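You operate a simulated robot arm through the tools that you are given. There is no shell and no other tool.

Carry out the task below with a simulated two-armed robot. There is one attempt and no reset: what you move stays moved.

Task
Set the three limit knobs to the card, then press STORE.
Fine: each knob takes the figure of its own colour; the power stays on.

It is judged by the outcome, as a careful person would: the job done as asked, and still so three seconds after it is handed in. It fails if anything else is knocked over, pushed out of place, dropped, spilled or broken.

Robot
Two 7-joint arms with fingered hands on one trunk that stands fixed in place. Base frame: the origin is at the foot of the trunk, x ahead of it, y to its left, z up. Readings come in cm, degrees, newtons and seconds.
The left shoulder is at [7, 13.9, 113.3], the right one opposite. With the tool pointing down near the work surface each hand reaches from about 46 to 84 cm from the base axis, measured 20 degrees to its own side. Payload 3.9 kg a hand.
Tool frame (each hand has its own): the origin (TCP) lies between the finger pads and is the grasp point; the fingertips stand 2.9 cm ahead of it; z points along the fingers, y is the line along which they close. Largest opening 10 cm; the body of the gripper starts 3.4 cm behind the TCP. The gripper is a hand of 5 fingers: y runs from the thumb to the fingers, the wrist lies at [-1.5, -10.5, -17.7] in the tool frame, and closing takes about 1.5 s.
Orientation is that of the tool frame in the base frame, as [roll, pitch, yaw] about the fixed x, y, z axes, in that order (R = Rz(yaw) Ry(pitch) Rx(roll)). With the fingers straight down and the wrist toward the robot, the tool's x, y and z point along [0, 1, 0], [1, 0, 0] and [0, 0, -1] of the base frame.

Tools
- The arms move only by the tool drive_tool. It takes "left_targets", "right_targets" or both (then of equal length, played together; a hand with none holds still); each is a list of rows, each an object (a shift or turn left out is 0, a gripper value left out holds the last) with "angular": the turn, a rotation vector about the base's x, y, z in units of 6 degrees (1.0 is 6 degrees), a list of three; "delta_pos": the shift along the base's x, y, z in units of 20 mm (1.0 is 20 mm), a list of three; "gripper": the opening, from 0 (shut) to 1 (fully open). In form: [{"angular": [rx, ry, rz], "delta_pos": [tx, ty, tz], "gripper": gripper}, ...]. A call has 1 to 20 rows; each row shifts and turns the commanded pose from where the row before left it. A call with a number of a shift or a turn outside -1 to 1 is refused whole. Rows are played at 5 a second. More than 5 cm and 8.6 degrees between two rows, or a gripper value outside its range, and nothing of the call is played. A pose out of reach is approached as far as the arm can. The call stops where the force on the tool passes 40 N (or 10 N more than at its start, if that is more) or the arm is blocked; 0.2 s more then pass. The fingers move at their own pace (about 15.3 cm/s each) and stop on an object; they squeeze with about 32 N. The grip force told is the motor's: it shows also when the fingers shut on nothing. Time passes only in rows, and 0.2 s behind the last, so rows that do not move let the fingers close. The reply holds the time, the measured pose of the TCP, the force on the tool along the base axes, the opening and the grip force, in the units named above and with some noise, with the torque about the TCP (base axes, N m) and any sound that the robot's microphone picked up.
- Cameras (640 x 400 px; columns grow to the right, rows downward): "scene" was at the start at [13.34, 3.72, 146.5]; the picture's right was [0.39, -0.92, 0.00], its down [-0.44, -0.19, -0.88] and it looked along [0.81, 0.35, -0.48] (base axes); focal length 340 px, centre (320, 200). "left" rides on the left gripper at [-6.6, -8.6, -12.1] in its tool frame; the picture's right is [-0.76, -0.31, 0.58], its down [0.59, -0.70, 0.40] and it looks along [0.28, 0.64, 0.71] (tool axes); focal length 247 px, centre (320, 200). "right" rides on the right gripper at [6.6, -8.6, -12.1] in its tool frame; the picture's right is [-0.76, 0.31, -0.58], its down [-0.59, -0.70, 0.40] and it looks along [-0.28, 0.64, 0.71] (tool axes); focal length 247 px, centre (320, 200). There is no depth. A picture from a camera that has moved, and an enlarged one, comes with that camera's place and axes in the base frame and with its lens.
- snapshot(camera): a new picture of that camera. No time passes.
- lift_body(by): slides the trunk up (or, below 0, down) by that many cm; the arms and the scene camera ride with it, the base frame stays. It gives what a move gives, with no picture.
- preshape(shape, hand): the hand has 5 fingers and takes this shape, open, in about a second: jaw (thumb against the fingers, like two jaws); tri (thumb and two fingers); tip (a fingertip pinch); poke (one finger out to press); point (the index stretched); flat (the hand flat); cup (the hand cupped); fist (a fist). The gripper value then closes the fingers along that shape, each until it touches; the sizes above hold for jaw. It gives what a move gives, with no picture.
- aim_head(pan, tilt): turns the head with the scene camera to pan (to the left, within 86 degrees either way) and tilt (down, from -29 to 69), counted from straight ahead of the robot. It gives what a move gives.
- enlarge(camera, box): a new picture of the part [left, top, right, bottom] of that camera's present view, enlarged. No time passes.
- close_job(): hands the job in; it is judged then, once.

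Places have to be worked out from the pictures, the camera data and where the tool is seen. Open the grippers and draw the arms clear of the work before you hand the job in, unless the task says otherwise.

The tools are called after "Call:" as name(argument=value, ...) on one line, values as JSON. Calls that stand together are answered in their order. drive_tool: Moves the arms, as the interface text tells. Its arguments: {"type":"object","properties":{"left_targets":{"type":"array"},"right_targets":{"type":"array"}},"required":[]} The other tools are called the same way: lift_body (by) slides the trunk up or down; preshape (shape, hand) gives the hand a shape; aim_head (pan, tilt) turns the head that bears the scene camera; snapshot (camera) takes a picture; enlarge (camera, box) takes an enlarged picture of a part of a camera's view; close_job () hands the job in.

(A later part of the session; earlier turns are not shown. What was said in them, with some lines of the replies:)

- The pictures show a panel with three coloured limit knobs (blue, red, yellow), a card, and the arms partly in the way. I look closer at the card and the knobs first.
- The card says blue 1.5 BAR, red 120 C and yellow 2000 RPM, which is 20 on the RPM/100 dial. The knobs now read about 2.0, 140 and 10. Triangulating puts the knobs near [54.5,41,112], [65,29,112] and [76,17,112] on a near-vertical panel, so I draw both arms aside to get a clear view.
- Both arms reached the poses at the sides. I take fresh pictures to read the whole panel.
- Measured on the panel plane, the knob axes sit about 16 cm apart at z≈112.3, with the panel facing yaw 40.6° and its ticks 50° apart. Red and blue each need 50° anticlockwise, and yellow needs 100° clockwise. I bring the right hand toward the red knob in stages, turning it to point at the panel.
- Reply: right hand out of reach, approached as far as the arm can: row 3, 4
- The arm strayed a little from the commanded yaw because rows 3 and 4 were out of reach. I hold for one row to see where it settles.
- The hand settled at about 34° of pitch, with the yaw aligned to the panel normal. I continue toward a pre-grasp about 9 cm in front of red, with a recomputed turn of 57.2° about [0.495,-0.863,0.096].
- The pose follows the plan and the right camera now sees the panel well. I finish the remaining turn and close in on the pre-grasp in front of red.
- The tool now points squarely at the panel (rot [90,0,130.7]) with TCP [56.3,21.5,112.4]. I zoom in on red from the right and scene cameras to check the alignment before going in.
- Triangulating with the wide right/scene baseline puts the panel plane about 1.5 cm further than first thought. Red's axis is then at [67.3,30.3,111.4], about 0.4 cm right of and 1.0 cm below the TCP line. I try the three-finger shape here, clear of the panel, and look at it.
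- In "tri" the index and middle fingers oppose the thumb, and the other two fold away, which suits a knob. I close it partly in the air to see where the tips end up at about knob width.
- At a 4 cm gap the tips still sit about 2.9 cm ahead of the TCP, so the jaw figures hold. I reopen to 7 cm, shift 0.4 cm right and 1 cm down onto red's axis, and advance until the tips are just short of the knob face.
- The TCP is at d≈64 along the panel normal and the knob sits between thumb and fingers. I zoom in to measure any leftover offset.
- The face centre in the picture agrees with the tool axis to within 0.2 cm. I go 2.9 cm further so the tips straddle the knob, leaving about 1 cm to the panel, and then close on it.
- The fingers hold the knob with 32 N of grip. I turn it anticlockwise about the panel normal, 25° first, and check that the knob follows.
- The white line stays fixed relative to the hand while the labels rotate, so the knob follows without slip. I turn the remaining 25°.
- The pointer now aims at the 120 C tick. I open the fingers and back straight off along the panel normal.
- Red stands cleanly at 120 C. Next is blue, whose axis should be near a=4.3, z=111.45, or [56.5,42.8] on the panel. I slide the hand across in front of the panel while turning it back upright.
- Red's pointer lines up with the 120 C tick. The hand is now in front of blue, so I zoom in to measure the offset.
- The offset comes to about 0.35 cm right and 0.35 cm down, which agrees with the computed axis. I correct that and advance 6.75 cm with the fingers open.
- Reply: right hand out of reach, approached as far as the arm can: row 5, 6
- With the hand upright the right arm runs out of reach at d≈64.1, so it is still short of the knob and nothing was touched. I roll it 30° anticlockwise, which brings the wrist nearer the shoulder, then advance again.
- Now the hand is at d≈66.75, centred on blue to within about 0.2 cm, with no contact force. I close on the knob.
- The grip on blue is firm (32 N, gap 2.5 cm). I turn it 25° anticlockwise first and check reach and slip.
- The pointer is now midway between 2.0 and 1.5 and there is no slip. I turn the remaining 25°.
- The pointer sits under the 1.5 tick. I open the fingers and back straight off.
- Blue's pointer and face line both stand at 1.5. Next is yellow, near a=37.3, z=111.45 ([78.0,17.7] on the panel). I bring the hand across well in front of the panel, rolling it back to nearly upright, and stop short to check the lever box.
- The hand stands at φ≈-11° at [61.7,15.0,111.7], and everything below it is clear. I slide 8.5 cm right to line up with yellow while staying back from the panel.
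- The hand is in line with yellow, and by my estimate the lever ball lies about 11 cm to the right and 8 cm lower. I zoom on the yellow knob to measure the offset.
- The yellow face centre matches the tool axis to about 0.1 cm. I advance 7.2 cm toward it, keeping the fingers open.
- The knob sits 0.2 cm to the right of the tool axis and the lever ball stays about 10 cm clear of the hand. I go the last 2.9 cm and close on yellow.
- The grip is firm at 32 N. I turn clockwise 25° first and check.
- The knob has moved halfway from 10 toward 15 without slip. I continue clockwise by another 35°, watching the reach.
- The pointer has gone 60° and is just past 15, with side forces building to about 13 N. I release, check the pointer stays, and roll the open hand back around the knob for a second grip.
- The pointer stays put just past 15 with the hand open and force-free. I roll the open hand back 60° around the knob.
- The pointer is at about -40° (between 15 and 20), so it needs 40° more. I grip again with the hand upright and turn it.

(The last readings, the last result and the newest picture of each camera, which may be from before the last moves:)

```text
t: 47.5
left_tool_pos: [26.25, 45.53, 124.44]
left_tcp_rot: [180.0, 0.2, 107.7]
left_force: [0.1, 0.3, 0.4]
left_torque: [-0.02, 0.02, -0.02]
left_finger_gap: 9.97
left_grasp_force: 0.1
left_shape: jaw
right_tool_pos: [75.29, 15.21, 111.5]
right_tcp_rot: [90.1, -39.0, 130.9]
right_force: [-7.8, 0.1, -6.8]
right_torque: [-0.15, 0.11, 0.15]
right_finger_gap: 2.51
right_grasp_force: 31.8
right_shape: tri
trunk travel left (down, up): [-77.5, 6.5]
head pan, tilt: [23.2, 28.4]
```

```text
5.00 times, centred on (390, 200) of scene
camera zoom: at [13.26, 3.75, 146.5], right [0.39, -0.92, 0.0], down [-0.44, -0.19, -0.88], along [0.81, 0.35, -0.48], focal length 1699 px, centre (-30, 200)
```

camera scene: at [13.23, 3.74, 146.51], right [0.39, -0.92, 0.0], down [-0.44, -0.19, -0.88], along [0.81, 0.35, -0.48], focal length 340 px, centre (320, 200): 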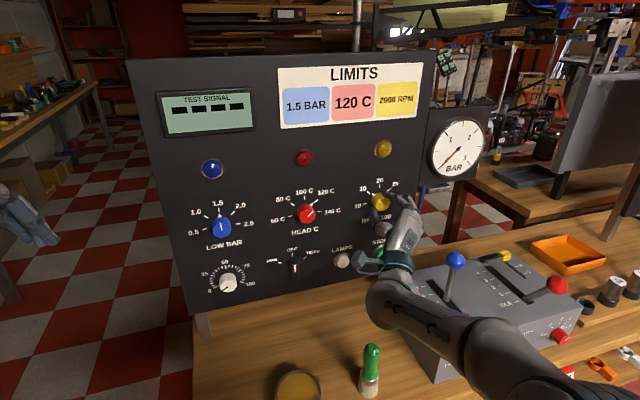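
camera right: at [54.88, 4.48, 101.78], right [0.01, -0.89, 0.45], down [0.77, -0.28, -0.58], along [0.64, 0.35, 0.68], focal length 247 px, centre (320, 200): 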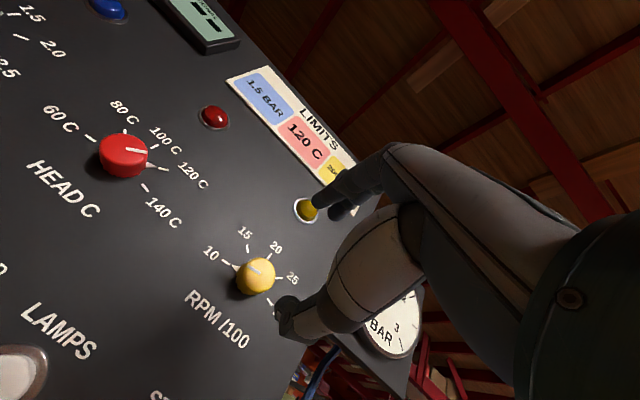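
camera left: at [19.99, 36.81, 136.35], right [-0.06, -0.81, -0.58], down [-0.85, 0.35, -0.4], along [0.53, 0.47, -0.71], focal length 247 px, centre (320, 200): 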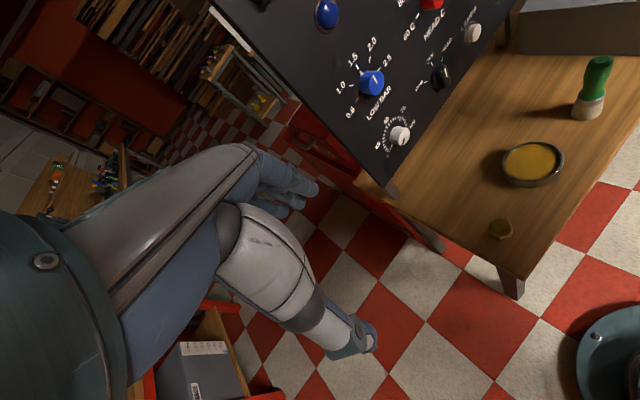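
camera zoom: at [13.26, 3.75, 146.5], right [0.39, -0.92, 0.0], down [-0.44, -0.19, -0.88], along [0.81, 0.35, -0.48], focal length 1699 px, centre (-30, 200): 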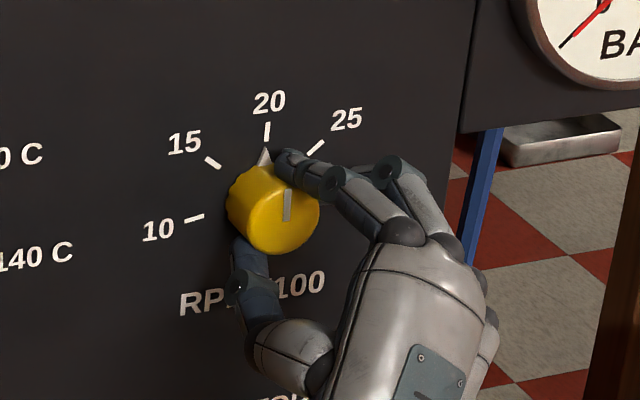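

The pointer lines up with the 20 tick. I release and back off along the panel normal.

Call:
drive_tool(right_targets=[{"gripper": 0.7}, {"gripper": 0.7}, {"gripper": 0.7}, {"gripper": 0.7}, {"delta_pos": [-0.57, -0.488, 0]}, {"delta_pos": [-0.57, -0.488, 0]}, {"delta_pos": [-0.57, -0.488, 0]}, {"delta_pos": [-0.57, -0.488, 0]}, {"delta_pos": [-0.57, -0.488, 0]}, {"delta_pos": [-0.57, -0.488, 0]}, {"delta_pos": [0, 0, 0]}])

Call:
enlarge(camera="scene", box=[340, 160, 440, 240])

Call:
snapshot(camera="scene")

Call:
snapshot(camera="right")

```text
t: 49.9
left_tool_pos: [26.2, 45.65, 124.29]
left_tcp_rot: [180.0, -0.1, 107.7]
left_force: [-0.3, -0.6, 0.6]
left_torque: [0.05, 0.02, -0.04]
left_finger_gap: 9.99
left_grasp_force: 0.1
left_shape: jaw
right_tool_pos: [68.38, 9.23, 111.57]
right_tcp_rot: [90.1, -39.0, 130.6]
right_force: [0.1, -0.5, -0.4]
right_torque: [0.01, 0.01, 0.0]
right_finger_gap: 6.97
right_grasp_force: 0.0
right_shape: tri
trunk travel left (down, up): [-77.5, 6.5]
head pan, tilt: [23.2, 28.4]
```

```text
5.00 times, centred on (390, 200) of scene
camera zoom: at [13.37, 3.73, 146.49], right [0.39, -0.92, 0.0], down [-0.44, -0.19, -0.88], along [0.81, 0.35, -0.48], focal length 1699 px, centre (-30, 200)
```

zoom: 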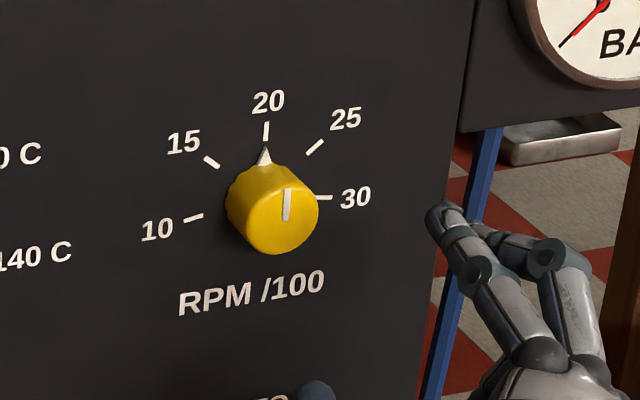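

```text
taken
camera scene: at [13.37, 3.73, 146.49], right [0.39, -0.92, 0.0], down [-0.44, -0.19, -0.88], along [0.81, 0.35, -0.48], focal length 340 px, centre (320, 200)
```

scene: 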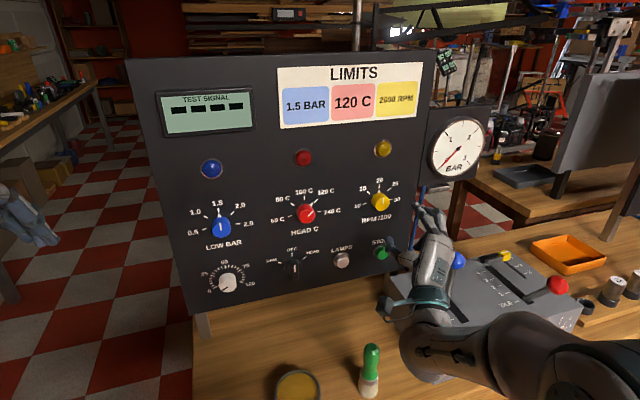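

```text
taken
camera right: at [52.26, 9.27, 109.11], right [0.07, -0.97, -0.24], down [0.31, 0.25, -0.92], along [0.95, -0.01, 0.32], focal length 247 px, centre (320, 200)
```

right: 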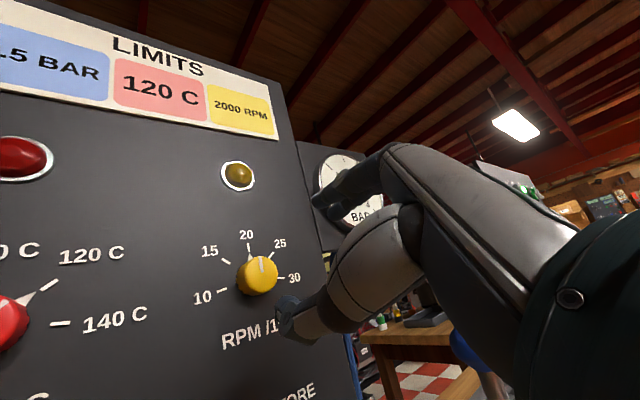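

All three knobs now match the card: blue 1.5, red 120, yellow 20. For STORE, near [78,15.7,97.7], I back the hand off, roll it upright and tilt it 30° down so the wrist stays above the bench and box.

Call:
drive_tool(right_targets=[{"delta_pos": [-0.37, -0.425, 0.025], "angular": [-0.617, -0.529, 0]}, {"delta_pos": [-0.37, -0.425, 0.025], "angular": [-0.617, -0.529, 0]}, {"delta_pos": [-0.37, -0.425, 0.025], "angular": [-0.617, -0.529, 0]}, {"delta_pos": [-0.37, -0.425, 0.025], "angular": [-0.617, -0.529, 0]}, {"delta_pos": [-0.37, -0.425, 0.025], "angular": [-0.617, -0.529, 0]}, {"delta_pos": [-0.37, -0.425, 0.025], "angular": [-0.617, -0.529, 0]}, {"delta_pos": [-0.37, -0.425, 0.025], "angular": [-0.617, -0.529, 0]}, {"delta_pos": [-0.37, -0.425, 0.025], "angular": [-0.617, -0.529, 0]}, {"angular": [-0.6508, 0.7593, 0]}, {"angular": [-0.6508, 0.7593, 0]}, {"angular": [-0.6508, 0.7593, 0]}, {"angular": [-0.6508, 0.7593, 0]}, {"angular": [-0.6508, 0.7593, 0]}, {"angular": [0, 0, 0]}])

Call:
preshape(hand="right", shape="poke")

Call:
snapshot(camera="scene")

Call:
snapshot(camera="right")

```text
t: 52.9
left_tool_pos: [26.23, 45.65, 124.36]
left_tcp_rot: [-179.9, 0.0, 107.7]
left_force: [0.5, 0.7, -0.5]
left_torque: [0.0, 0.0, 0.01]
left_finger_gap: 9.99
left_grasp_force: 0.2
left_shape: jaw
right_tool_pos: [62.54, 2.49, 111.91]
right_tcp_rot: [120.1, 0.0, 130.7]
right_force: [-0.4, 0.4, 0.7]
right_torque: [0.03, -0.02, 0.01]
right_finger_gap: 6.98
right_grasp_force: 0.0
right_shape: tri
trunk travel left (down, up): [-77.5, 6.5]
head pan, tilt: [23.2, 28.4]
```

```text
t: 53.8
left_tool_pos: [26.37, 45.61, 124.21]
left_tcp_rot: [-180.0, 0.1, 107.6]
left_force: [0.2, -0.1, -0.6]
left_torque: [0.02, 0.02, 0.01]
left_finger_gap: 9.99
left_grasp_force: 0.0
left_shape: jaw
right_tool_pos: [62.53, 2.4, 111.84]
right_tcp_rot: [120.1, -0.1, 130.7]
right_force: [0.0, 0.1, 0.8]
right_torque: [0.06, 0.02, -0.04]
right_finger_gap: 0.0
right_grasp_force: 0.0
right_shape: poke
trunk travel left (down, up): [-77.5, 6.5]
head pan, tilt: [23.2, 28.4]
```

```text
taken
camera scene: at [13.34, 3.71, 146.5], right [0.39, -0.92, 0.0], down [-0.44, -0.19, -0.88], along [0.81, 0.35, -0.48], focal length 340 px, centre (320, 200)
```

scene: 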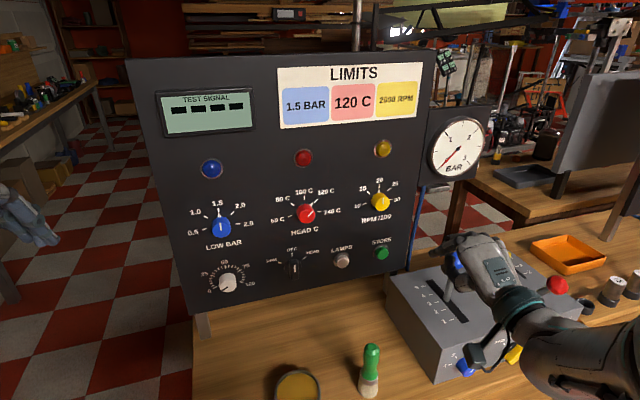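

```text
taken
camera right: at [46.89, -2.24, 110.56], right [0.23, -0.8, 0.55], down [0.38, -0.45, -0.81], along [0.9, 0.4, 0.2], focal length 247 px, centre (320, 200)
```

right: 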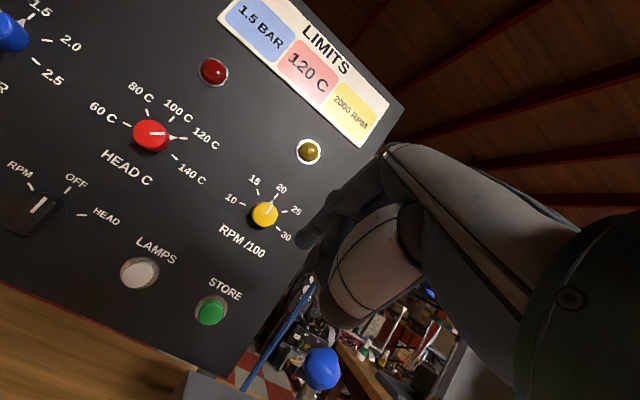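

The poke shape is formed and the view now shows STORE and the lever ball clearly. I zoom in to locate the poking fingertip.

Call:
enlarge(camera="right", box=[260, 140, 460, 320])

Call:
enlarge(camera="scene", box=[420, 210, 580, 350])

Call:
enlarge(camera="right", box=[160, 240, 360, 400])

```text
2.22 times, centred on (360, 230) of right
camera zoom: at [46.89, -2.24, 110.56], right [0.23, -0.8, 0.55], down [0.38, -0.45, -0.81], along [0.9, 0.4, 0.2], focal length 549 px, centre (231, 133)
```

zoom: 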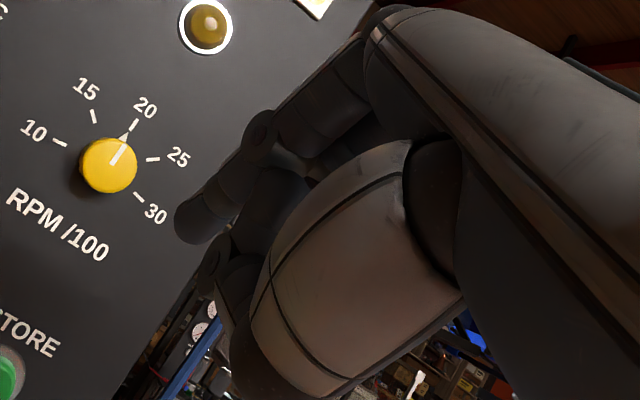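

```text
2.86 times, centred on (500, 280) of scene
camera zoom: at [13.34, 3.71, 146.5], right [0.39, -0.92, 0.0], down [-0.44, -0.19, -0.88], along [0.81, 0.35, -0.48], focal length 971 px, centre (-194, -29)
```

zoom: 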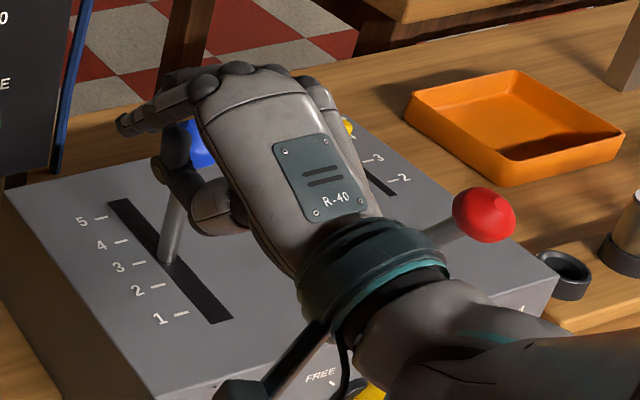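

```text
2.50 times, centred on (260, 320) of right
camera zoom: at [46.89, -2.24, 110.56], right [0.23, -0.8, 0.55], down [0.38, -0.45, -0.81], along [0.9, 0.4, 0.2], focal length 617 px, centre (470, -100)
```

zoom: 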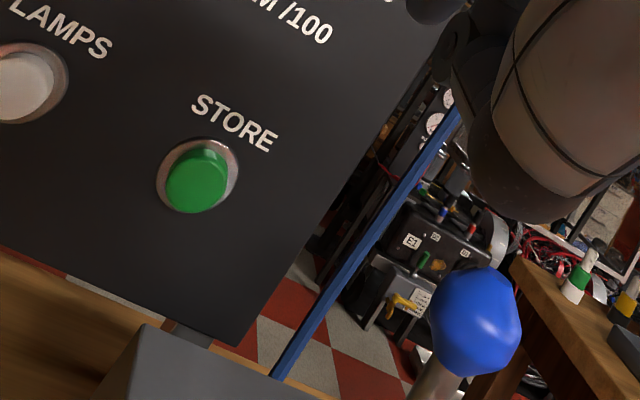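

The poking fingertip triangulates to about 2.5 cm ahead of the TCP and 1 cm to its left. The STORE face is at about [78.9,15.9,97.0], and the lever ball at [75.8,-0.1,102] is to the right. I tilt 10° more and yaw 15° to the right so the hand stays left of the lever, coming in above STORE height.

Call:
drive_tool(right_targets=[{"angular": [-0.542, 0.6327, 0]}, {"angular": [-0.542, 0.6327, 0]}, {"angular": [0, 0, -0.833]}, {"angular": [0, 0, -0.833]}, {"angular": [0, 0, -0.833]}, {"delta_pos": [0.7, 0.49, -0.74]}, {"delta_pos": [0.7, 0.49, -0.74]}, {"delta_pos": [0.7, 0.49, -0.74]}, {"delta_pos": [0.7, 0.49, -0.74]}, {"delta_pos": [0.7, 0.49, -0.74]}, {"delta_pos": [0, 0, 0]}])

Call:
snapshot(camera="scene")

Call:
snapshot(camera="right")

```text
t: 56.2
left_tool_pos: [26.2, 45.56, 124.25]
left_tcp_rot: [-180.0, 0.0, 107.6]
left_force: [-0.3, -0.3, -0.6]
left_torque: [0.0, 0.0, 0.03]
left_finger_gap: 9.97
left_grasp_force: 0.1
left_shape: jaw
right_tool_pos: [70.38, 5.75, 105.51]
right_tcp_rot: [129.4, -1.9, 114.0]
right_force: [-0.2, 0.7, 0.7]
right_torque: [-0.02, -0.02, -0.02]
right_finger_gap: 0.0
right_grasp_force: 0.0
right_shape: poke
trunk travel left (down, up): [-77.5, 6.5]
head pan, tilt: [23.2, 28.4]
```

```text
taken
camera scene: at [13.28, 3.69, 146.5], right [0.39, -0.92, 0.0], down [-0.44, -0.19, -0.88], along [0.81, 0.35, -0.48], focal length 340 px, centre (320, 200)
```

scene: 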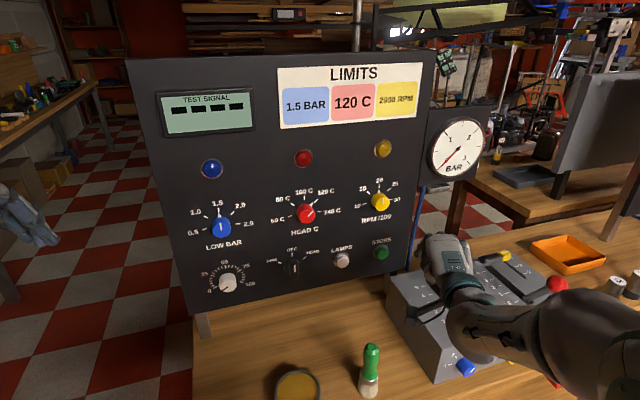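

```text
taken
camera right: at [53.94, 5.64, 106.77], right [0.09, -0.81, 0.58], down [0.1, -0.57, -0.82], along [0.99, 0.13, 0.03], focal length 247 px, centre (320, 200)
```

right: 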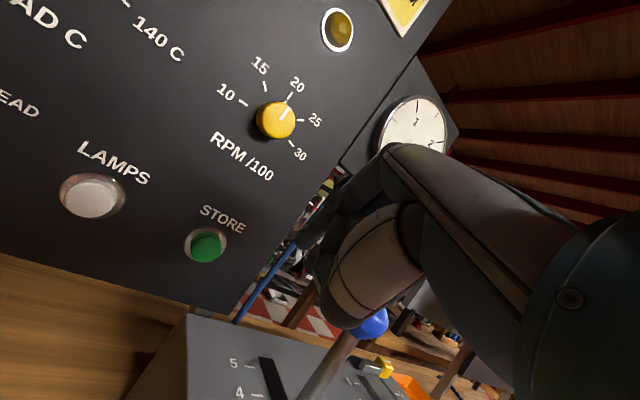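

The reading is about 2 cm off the commanded waypoint, so the arm may still be catching up. I hold briefly and read again.

Call:
drive_tool(right_targets=[{"delta_pos": [0, 0, 0]}, {"delta_pos": [0, 0, 0]}, {"delta_pos": [0, 0, 0]}])

Call:
enlarge(camera="right", box=[180, 160, 420, 360])

Call:
enlarge(camera="scene", box=[360, 210, 520, 310])

```text
t: 57.0
left_tool_pos: [26.32, 45.55, 124.25]
left_tcp_rot: [-179.9, 0.0, 107.8]
left_force: [0.0, 0.5, -0.3]
left_torque: [0.02, 0.0, 0.01]
left_finger_gap: 9.95
left_grasp_force: 0.0
left_shape: jaw
right_tool_pos: [70.28, 5.59, 105.3]
right_tcp_rot: [129.7, -1.6, 113.8]
right_force: [0.2, -0.7, -0.2]
right_torque: [0.01, -0.01, 0.0]
right_finger_gap: 0.01
right_grasp_force: 0.0
right_shape: poke
trunk travel left (down, up): [-77.5, 6.5]
head pan, tilt: [23.2, 28.4]
```

```text
2.00 times, centred on (300, 260) of right
camera zoom: at [54.02, 5.52, 106.49], right [0.09, -0.81, 0.58], down [0.1, -0.57, -0.81], along [0.99, 0.13, 0.03], focal length 494 px, centre (360, 80)
```

zoom: 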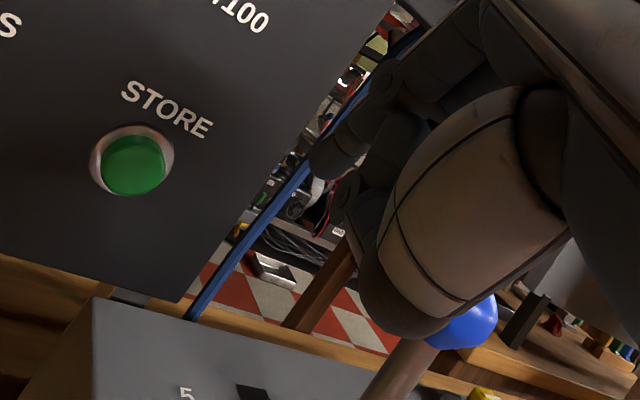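

```text
4.00 times, centred on (440, 260) of scene
camera zoom: at [13.36, 3.72, 146.5], right [0.39, -0.92, 0.0], down [-0.44, -0.19, -0.88], along [0.81, 0.35, -0.48], focal length 1360 px, centre (-160, -40)
```

zoom: 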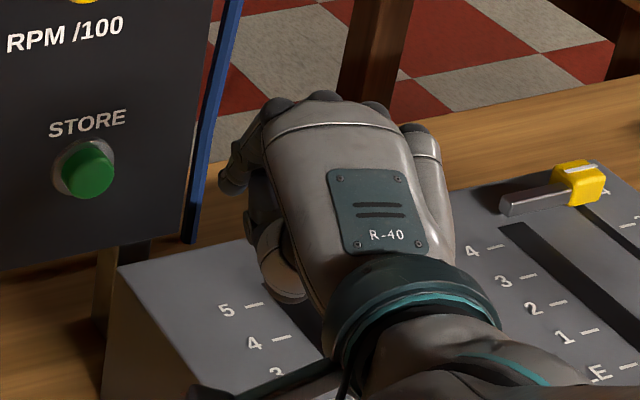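

No contact force shows, and the thumb and little finger are well away from the lever ball, so the gap comes from the arm's posture limits. I move on toward the staging point in front of STORE, where the arm is better extended, and read again.

Call:
drive_tool(right_targets=[{"delta_pos": [0.66, 0.57, 0]}, {"delta_pos": [0.66, 0.57, 0]}, {"delta_pos": [0.66, 0.57, 0]}, {"delta_pos": [0, 0, 0]}, {"delta_pos": [0, 0, 0]}])

Call:
snapshot(camera="scene")

Call:
snapshot(camera="right")

```text
t: 58.2
left_tool_pos: [26.34, 45.61, 124.32]
left_tcp_rot: [179.9, 0.0, 107.8]
left_force: [-0.1, 0.0, 0.1]
left_torque: [-0.02, -0.01, 0.0]
left_finger_gap: 9.99
left_grasp_force: 0.0
left_shape: jaw
right_tool_pos: [73.71, 10.17, 104.62]
right_tcp_rot: [130.1, -0.5, 115.2]
right_force: [-0.7, -0.6, 0.1]
right_torque: [-0.02, 0.01, 0.03]
right_finger_gap: 0.0
right_grasp_force: 0.1
right_shape: poke
trunk travel left (down, up): [-77.5, 6.5]
head pan, tilt: [23.2, 28.4]
```

```text
taken
camera scene: at [13.36, 3.72, 146.5], right [0.39, -0.92, 0.0], down [-0.44, -0.19, -0.88], along [0.81, 0.35, -0.48], focal length 340 px, centre (320, 200)
```

scene: 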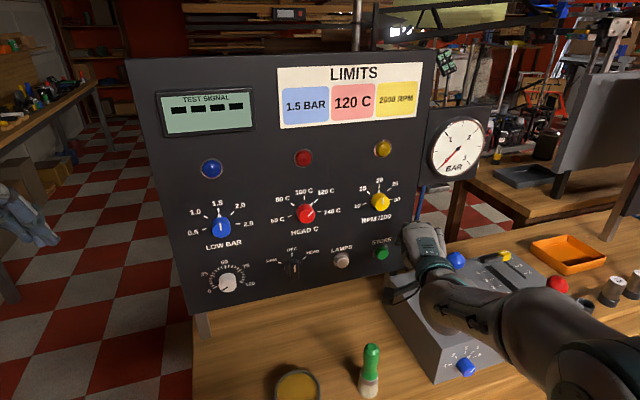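

```text
taken
camera right: at [57.49, 9.89, 105.87], right [0.1, -0.79, 0.6], down [0.11, -0.59, -0.8], along [0.99, 0.15, 0.03], focal length 247 px, centre (320, 200)
```

right: 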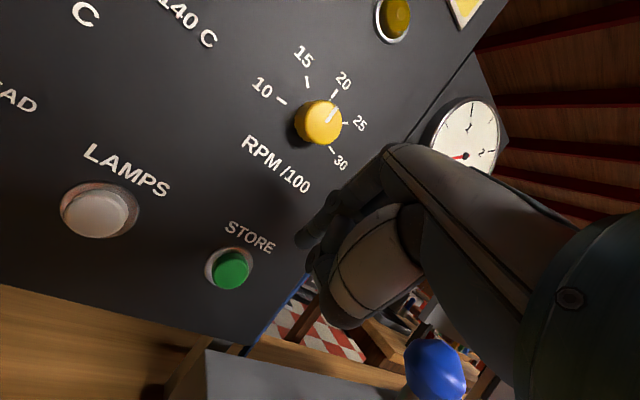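

The deviation has shrunk to about 0.6 cm and the hand is free of everything. I go slightly further in and descend 6 cm to STORE height, stopping about 2.5 cm short of the button.

Call:
drive_tool(right_targets=[{"delta_pos": [0.6, 0.6, 0]}, {"delta_pos": [0, 0, -0.75]}, {"delta_pos": [0, 0, -0.75]}, {"delta_pos": [0, 0, -0.75]}, {"delta_pos": [0, 0, -0.75]}, {"delta_pos": [0, 0, 0]}, {"delta_pos": [0, 0, 0]}])

Call:
snapshot(camera="scene")

Call:
snapshot(camera="right")

Call:
enlarge(camera="scene", box=[340, 200, 500, 300])

```text
t: 59.8
left_tool_pos: [26.37, 45.55, 124.36]
left_tcp_rot: [-179.9, 0.1, 107.8]
left_force: [-0.9, -0.5, 0.3]
left_torque: [-0.02, 0.01, 0.02]
left_finger_gap: 9.99
left_grasp_force: 0.1
left_shape: jaw
right_tool_pos: [74.54, 11.83, 98.65]
right_tcp_rot: [130.0, -0.1, 115.8]
right_force: [0.6, 0.0, -1.5]
right_torque: [0.0, -0.01, -0.01]
right_finger_gap: 0.01
right_grasp_force: 0.0
right_shape: poke
trunk travel left (down, up): [-77.5, 6.5]
head pan, tilt: [23.2, 28.4]
```

```text
taken
camera scene: at [13.35, 3.72, 146.5], right [0.39, -0.92, 0.0], down [-0.44, -0.19, -0.88], along [0.81, 0.35, -0.48], focal length 340 px, centre (320, 200)
```

scene: 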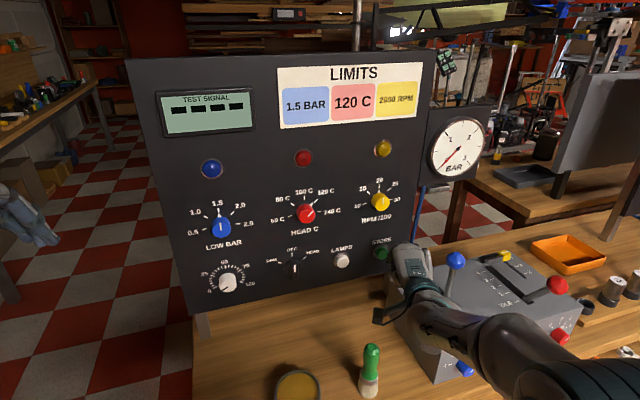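

```text
taken
camera right: at [58.25, 11.34, 99.92], right [0.11, -0.79, 0.61], down [0.12, -0.59, -0.8], along [0.99, 0.16, 0.03], focal length 247 px, centre (320, 200)
```

right: 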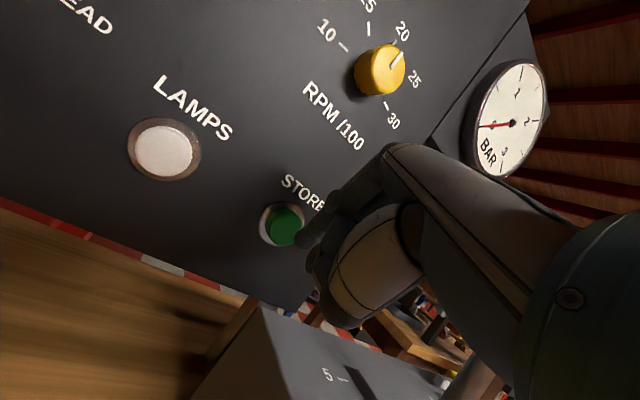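

```text
4.00 times, centred on (420, 250) of scene
camera zoom: at [13.35, 3.72, 146.5], right [0.39, -0.92, 0.0], down [-0.44, -0.19, -0.88], along [0.81, 0.35, -0.48], focal length 1360 px, centre (-80, 0)
```

zoom: 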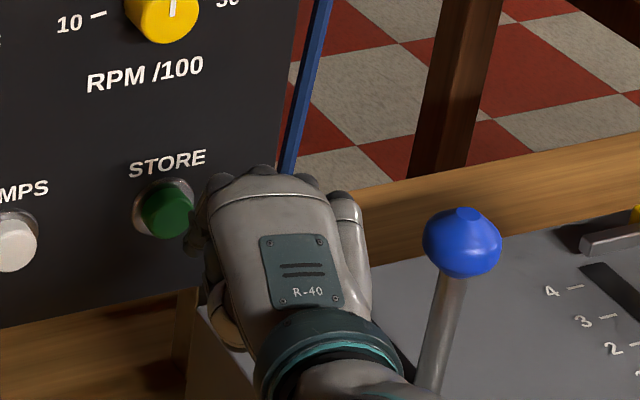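

The hand is now just before STORE with the lever clear to its right. I zoom in to compare the fingertip with the button centre.

Call:
enlarge(camera="right", box=[230, 170, 390, 270])

Call:
enlarge(camera="scene", box=[360, 230, 420, 270])

```text
4.00 times, centred on (310, 220) of right
camera zoom: at [58.25, 11.34, 99.92], right [0.11, -0.79, 0.61], down [0.12, -0.59, -0.8], along [0.99, 0.16, 0.03], focal length 988 px, centre (360, 120)
```

zoom: 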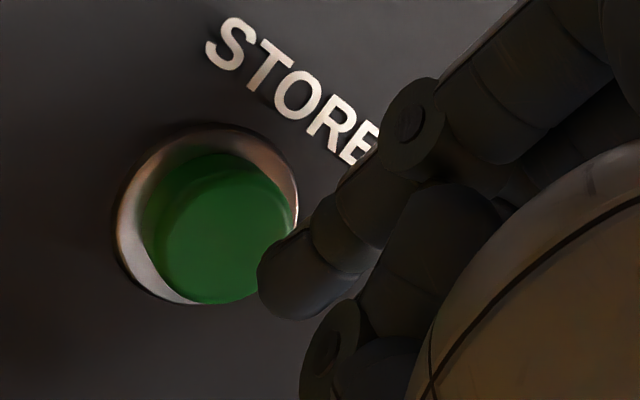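

```text
10.00 times, centred on (390, 250) of scene
camera zoom: at [13.35, 3.72, 146.5], right [0.39, -0.92, 0.0], down [-0.44, -0.19, -0.88], along [0.81, 0.35, -0.48], focal length 3399 px, centre (-380, -300)
```

zoom: 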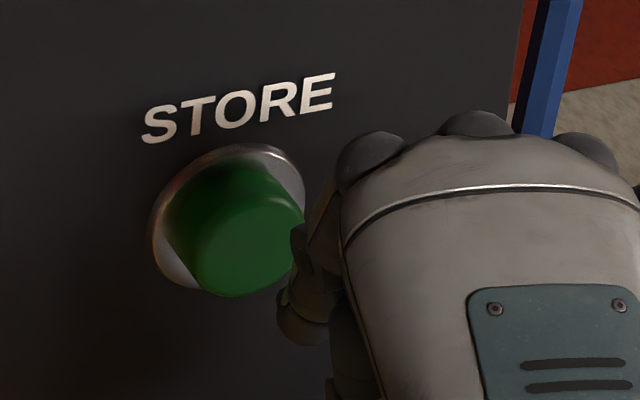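

The fingertip needs about 0.15 cm right and 0.3 cm down, and is about 3 cm short of the button face. I correct that and advance 2.4 cm slowly.

Call:
drive_tool(right_targets=[{"delta_pos": [0.05, -0.057, -0.15]}, {"delta_pos": [0.304, 0.26, 0]}, {"delta_pos": [0.304, 0.26, 0]}, {"delta_pos": [0.304, 0.26, 0]}, {"delta_pos": [0, 0, 0]}])

Call:
enlarge(camera="right", box=[230, 170, 390, 270])

Call:
enlarge(camera="scene", box=[360, 230, 420, 270])

```text
t: 61.0
left_tool_pos: [26.3, 45.52, 124.37]
left_tcp_rot: [-180.0, -0.1, 107.7]
left_force: [-0.3, -0.4, 0.4]
left_torque: [0.04, 0.03, 0.0]
left_finger_gap: 9.98
left_grasp_force: 0.1
left_shape: jaw
right_tool_pos: [76.48, 13.36, 98.32]
right_tcp_rot: [130.0, 0.0, 115.5]
right_force: [0.0, 0.8, -0.9]
right_torque: [0.02, 0.01, 0.02]
right_finger_gap: 0.0
right_grasp_force: 0.0
right_shape: poke
trunk travel left (down, up): [-77.5, 6.5]
head pan, tilt: [23.2, 28.4]
```

```text
4.00 times, centred on (310, 220) of right
camera zoom: at [60.18, 12.87, 99.6], right [0.11, -0.79, 0.61], down [0.12, -0.59, -0.8], along [0.99, 0.16, 0.03], focal length 988 px, centre (360, 120)
```

zoom: 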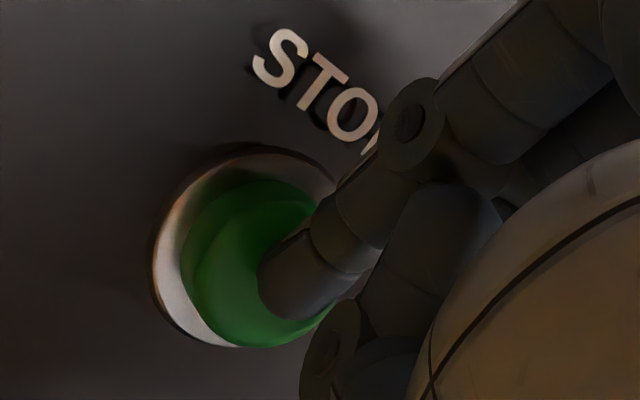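

```text
10.00 times, centred on (390, 250) of scene
camera zoom: at [13.32, 3.71, 146.5], right [0.39, -0.92, 0.0], down [-0.44, -0.19, -0.88], along [0.81, 0.35, -0.48], focal length 3399 px, centre (-380, -300)
```

zoom: 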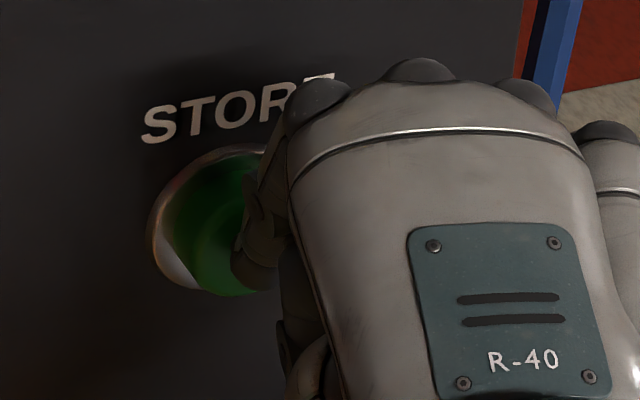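

The tip is directly in front of the green cap and has not touched it yet. I press forward in small steps, watching force and sound.

Call:
drive_tool(right_targets=[{"delta_pos": [0.114, 0.098, 0]}, {"delta_pos": [0.114, 0.098, 0]}, {"delta_pos": [0.114, 0.098, 0]}])

Call:
enlarge(camera="right", box=[230, 170, 390, 270])

Call:
enlarge(camera="scene", box=[360, 230, 420, 270])

```text
t: 61.8
left_tool_pos: [26.11, 45.44, 124.39]
left_tcp_rot: [179.8, 0.1, 107.8]
left_force: [0.2, 0.1, 0.2]
left_torque: [-0.03, -0.02, 0.0]
left_finger_gap: 9.98
left_grasp_force: 0.0
left_shape: jaw
right_tool_pos: [77.02, 13.93, 98.51]
right_tcp_rot: [130.0, 0.0, 115.4]
right_force: [-9.1, -4.9, 1.1]
right_torque: [-0.07, 0.09, 0.05]
right_finger_gap: 0.0
right_grasp_force: 0.1
right_shape: poke
trunk travel left (down, up): [-77.5, 6.5]
head pan, tilt: [23.2, 28.4]
heard: click
```

```text
4.00 times, centred on (310, 220) of right
camera zoom: at [60.7, 13.36, 99.61], right [0.11, -0.79, 0.61], down [0.12, -0.59, -0.8], along [0.99, 0.16, 0.03], focal length 988 px, centre (360, 120)
```

zoom: 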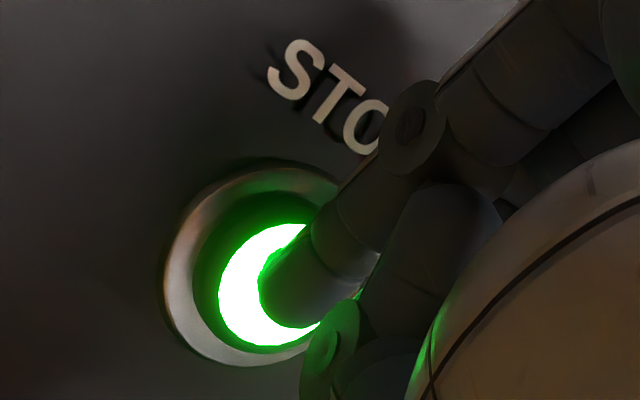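

```text
10.00 times, centred on (390, 250) of scene
camera zoom: at [13.11, 3.57, 146.52], right [0.39, -0.92, 0.0], down [-0.44, -0.19, -0.88], along [0.81, 0.35, -0.47], focal length 3399 px, centre (-380, -300)
```

zoom: 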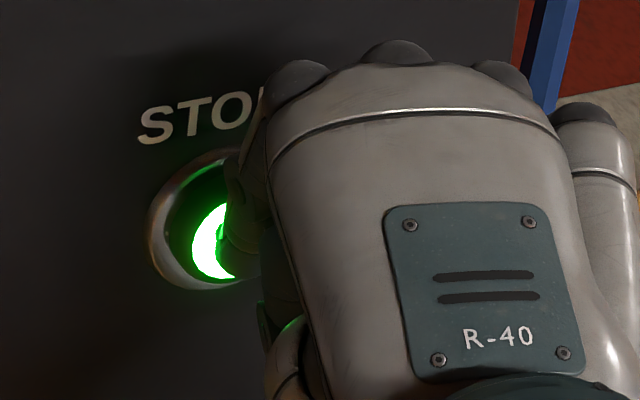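

A click was heard and the STORE button lit up. I withdraw straight back 4.5 cm and look at the panel.

Call:
drive_tool(right_targets=[{"delta_pos": [-0.304, -0.26, 0]}, {"delta_pos": [-0.456, -0.39, 0]}, {"delta_pos": [-0.456, -0.39, 0]}, {"delta_pos": [-0.456, -0.39, 0]}, {"delta_pos": [0, 0, 0]}])

Call:
snapshot(camera="scene")

Call:
enlarge(camera="scene", box=[150, 80, 440, 270])

Call:
snapshot(camera="right")

```text
t: 63.0
left_tool_pos: [26.22, 45.57, 124.48]
left_tcp_rot: [179.9, -0.1, 107.7]
left_force: [0.0, -0.6, 0.5]
left_torque: [0.02, 0.02, -0.05]
left_finger_gap: 9.99
left_grasp_force: 0.1
left_shape: jaw
right_tool_pos: [73.87, 10.99, 98.32]
right_tcp_rot: [130.1, -0.1, 115.6]
right_force: [0.6, 0.0, -0.6]
right_torque: [-0.03, 0.0, 0.02]
right_finger_gap: 0.0
right_grasp_force: 0.1
right_shape: poke
trunk travel left (down, up): [-77.5, 6.5]
head pan, tilt: [23.2, 28.4]
```

```text
taken
camera scene: at [13.36, 3.72, 146.49], right [0.39, -0.92, 0.0], down [-0.44, -0.19, -0.88], along [0.81, 0.35, -0.48], focal length 340 px, centre (320, 200)
```

scene: 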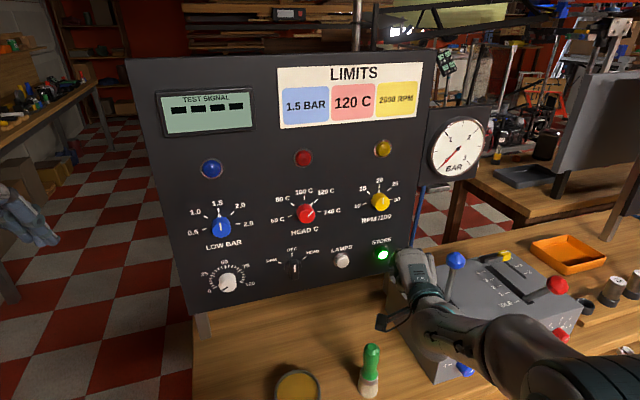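

```text
2.11 times, centred on (295, 175) of scene
camera zoom: at [13.36, 3.72, 146.49], right [0.39, -0.92, 0.0], down [-0.44, -0.19, -0.88], along [0.81, 0.35, -0.48], focal length 716 px, centre (373, 253)
```

zoom: 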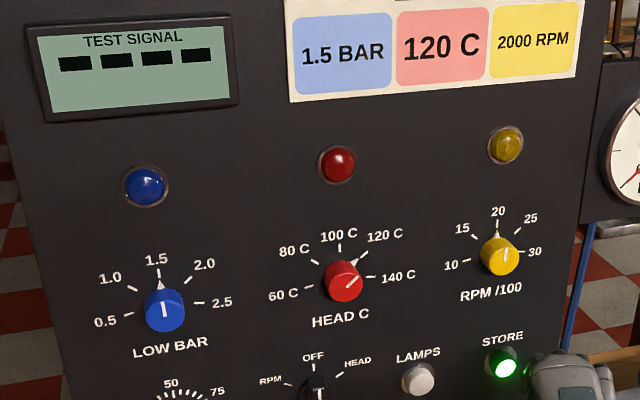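

```text
taken
camera right: at [57.49, 10.51, 99.5], right [0.11, -0.79, 0.61], down [0.12, -0.59, -0.8], along [0.99, 0.16, 0.03], focal length 247 px, centre (320, 200)
```

right: 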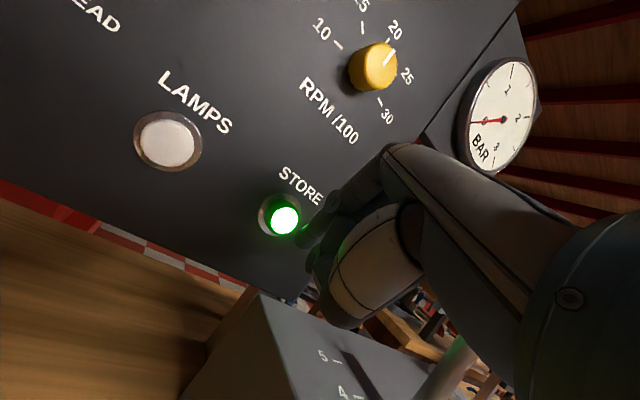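

STORE stays lit, the knobs read 1.5, 120 and 20, and nothing on the bench has moved. I lift the hand and draw it back, clear of the lever and the green bottle.

Call:
drive_tool(right_targets=[{"delta_pos": [-0.38, -0.325, 0.9]}, {"delta_pos": [-0.38, -0.325, 0.9]}, {"delta_pos": [-0.38, -0.325, 0.9]}, {"delta_pos": [-0.38, -0.325, 0.9]}, {"delta_pos": [-0.38, -0.325, 0.9]}, {"delta_pos": [-0.38, -0.325, 0.9]}, {"delta_pos": [-0.9, -0.5, 0.3]}, {"delta_pos": [-0.9, -0.5, 0.3]}, {"delta_pos": [-0.9, -0.5, 0.3]}, {"delta_pos": [-0.9, -0.5, 0.3]}, {"delta_pos": [-0.9, -0.5, 0.3]}, {"delta_pos": [-0.9, -0.5, 0.3]}, {"delta_pos": [0, 0, 0]}])

Call:
snapshot(camera="scene")

```text
t: 65.8
left_tool_pos: [26.51, 45.69, 124.23]
left_tcp_rot: [-180.0, 0.0, 107.7]
left_force: [0.5, -0.5, -0.1]
left_torque: [0.03, 0.05, -0.01]
left_finger_gap: 9.98
left_grasp_force: 0.1
left_shape: jaw
right_tool_pos: [58.46, 1.17, 112.62]
right_tcp_rot: [130.1, 0.0, 115.7]
right_force: [0.6, 0.3, 0.4]
right_torque: [0.04, -0.02, 0.01]
right_finger_gap: 0.0
right_grasp_force: 0.0
right_shape: poke
trunk travel left (down, up): [-77.5, 6.5]
head pan, tilt: [23.2, 28.4]
```

```text
taken
camera scene: at [13.41, 3.76, 146.49], right [0.39, -0.92, 0.0], down [-0.44, -0.19, -0.88], along [0.81, 0.35, -0.48], focal length 340 px, centre (320, 200)
```

scene: 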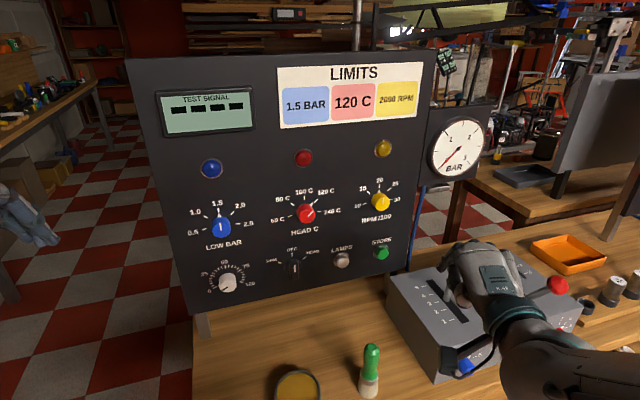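

The STORE lamp shone for a moment as an acknowledgement and has gone out, and the knobs are unchanged. I draw back further, reopen the hand to "jaw" and take a last close look.

Call:
drive_tool(right_targets=[{"delta_pos": [-0.9, -0.7, 0.3]}, {"delta_pos": [-0.9, -0.7, 0.3]}, {"delta_pos": [-0.9, -0.7, 0.3]}, {"delta_pos": [-0.9, -0.7, 0.3]}, {"delta_pos": [-0.9, -0.7, 0.3]}, {"delta_pos": [0, 0, 0]}])

Call:
preshape(hand="right", shape="jaw")

Call:
snapshot(camera="scene")

Call:
enlarge(camera="scene", box=[170, 160, 330, 260])

Call:
enlarge(camera="scene", box=[280, 160, 440, 260])

```text
t: 67.2
left_tool_pos: [26.26, 45.58, 124.29]
left_tcp_rot: [-179.9, 0.0, 107.7]
left_force: [-0.3, 0.3, 0.2]
left_torque: [-0.01, -0.01, 0.0]
left_finger_gap: 9.99
left_grasp_force: 0.1
left_shape: jaw
right_tool_pos: [49.44, -5.74, 115.59]
right_tcp_rot: [130.2, 0.0, 115.7]
right_force: [-0.3, -0.1, 0.3]
right_torque: [0.01, 0.0, 0.01]
right_finger_gap: 0.01
right_grasp_force: 0.0
right_shape: poke
trunk travel left (down, up): [-77.5, 6.5]
head pan, tilt: [23.2, 28.4]
```

```text
t: 68.1
left_tool_pos: [26.28, 45.62, 124.32]
left_tcp_rot: [179.9, 0.1, 107.6]
left_force: [-0.1, -0.1, -0.8]
left_torque: [0.0, 0.0, -0.01]
left_finger_gap: 9.99
left_grasp_force: 0.2
left_shape: jaw
right_tool_pos: [49.51, -5.84, 115.63]
right_tcp_rot: [130.1, 0.0, 115.6]
right_force: [-1.2, 0.6, -0.3]
right_torque: [0.0, 0.0, -0.01]
right_finger_gap: 10.01
right_grasp_force: 0.1
right_shape: jaw
trunk travel left (down, up): [-77.5, 6.5]
head pan, tilt: [23.2, 28.4]
```

```text
taken
camera scene: at [13.34, 3.69, 146.5], right [0.39, -0.92, 0.0], down [-0.44, -0.19, -0.88], along [0.81, 0.35, -0.48], focal length 340 px, centre (320, 200)
```

scene: 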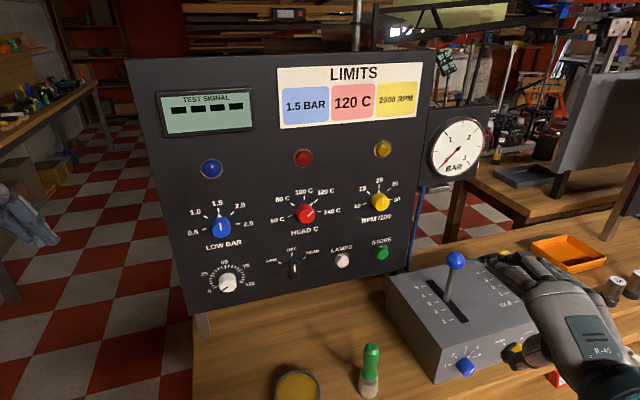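

```text
4.00 times, centred on (250, 210) of scene
camera zoom: at [13.34, 3.69, 146.5], right [0.39, -0.92, 0.0], down [-0.44, -0.19, -0.88], along [0.81, 0.35, -0.48], focal length 1360 px, centre (600, 160)
```

zoom: 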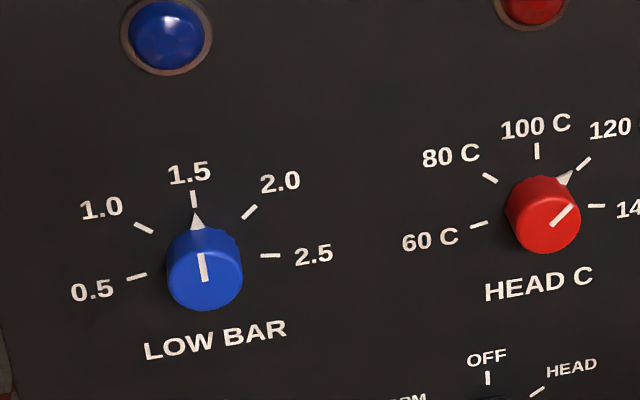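

```text
4.00 times, centred on (360, 210) of scene
camera zoom: at [13.34, 3.69, 146.5], right [0.39, -0.92, 0.0], down [-0.44, -0.19, -0.88], along [0.81, 0.35, -0.48], focal length 1360 px, centre (160, 160)
```

zoom: 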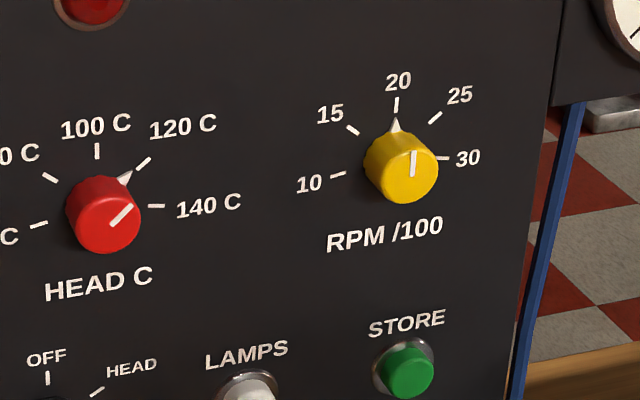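

All three pointers sit on their ticks (1.5 BAR, 120 C, 20×100 RPM), STORE has clicked and been acknowledged, and nothing else moved. Both hands are open and clear, so I hand the job in.

Call:
close_job()

```text
The job is handed in.
```

The three limit knobs are set to the card and STORE has been pressed; the job is handed in.

- **Knobs:** blue is at 1.5 BAR, red at 120 C and yellow at 20 on the RPM/100 dial (2000 RPM). In the last close-up, each pointer sat on its tick.
- **STORE:** I heard a click and the button lit green. The light had gone out again a few seconds later, which I took as a momentary acknowledgement, and I did not press it again.
- **Power:** I never saw a power switch or a power light on the panel. I touched only the three knobs and STORE, and nothing in the last pictures suggested the power had gone off.
- **Everything else:** the last pictures show nothing knocked or moved. Both hands were open and drawn back before I handed in.
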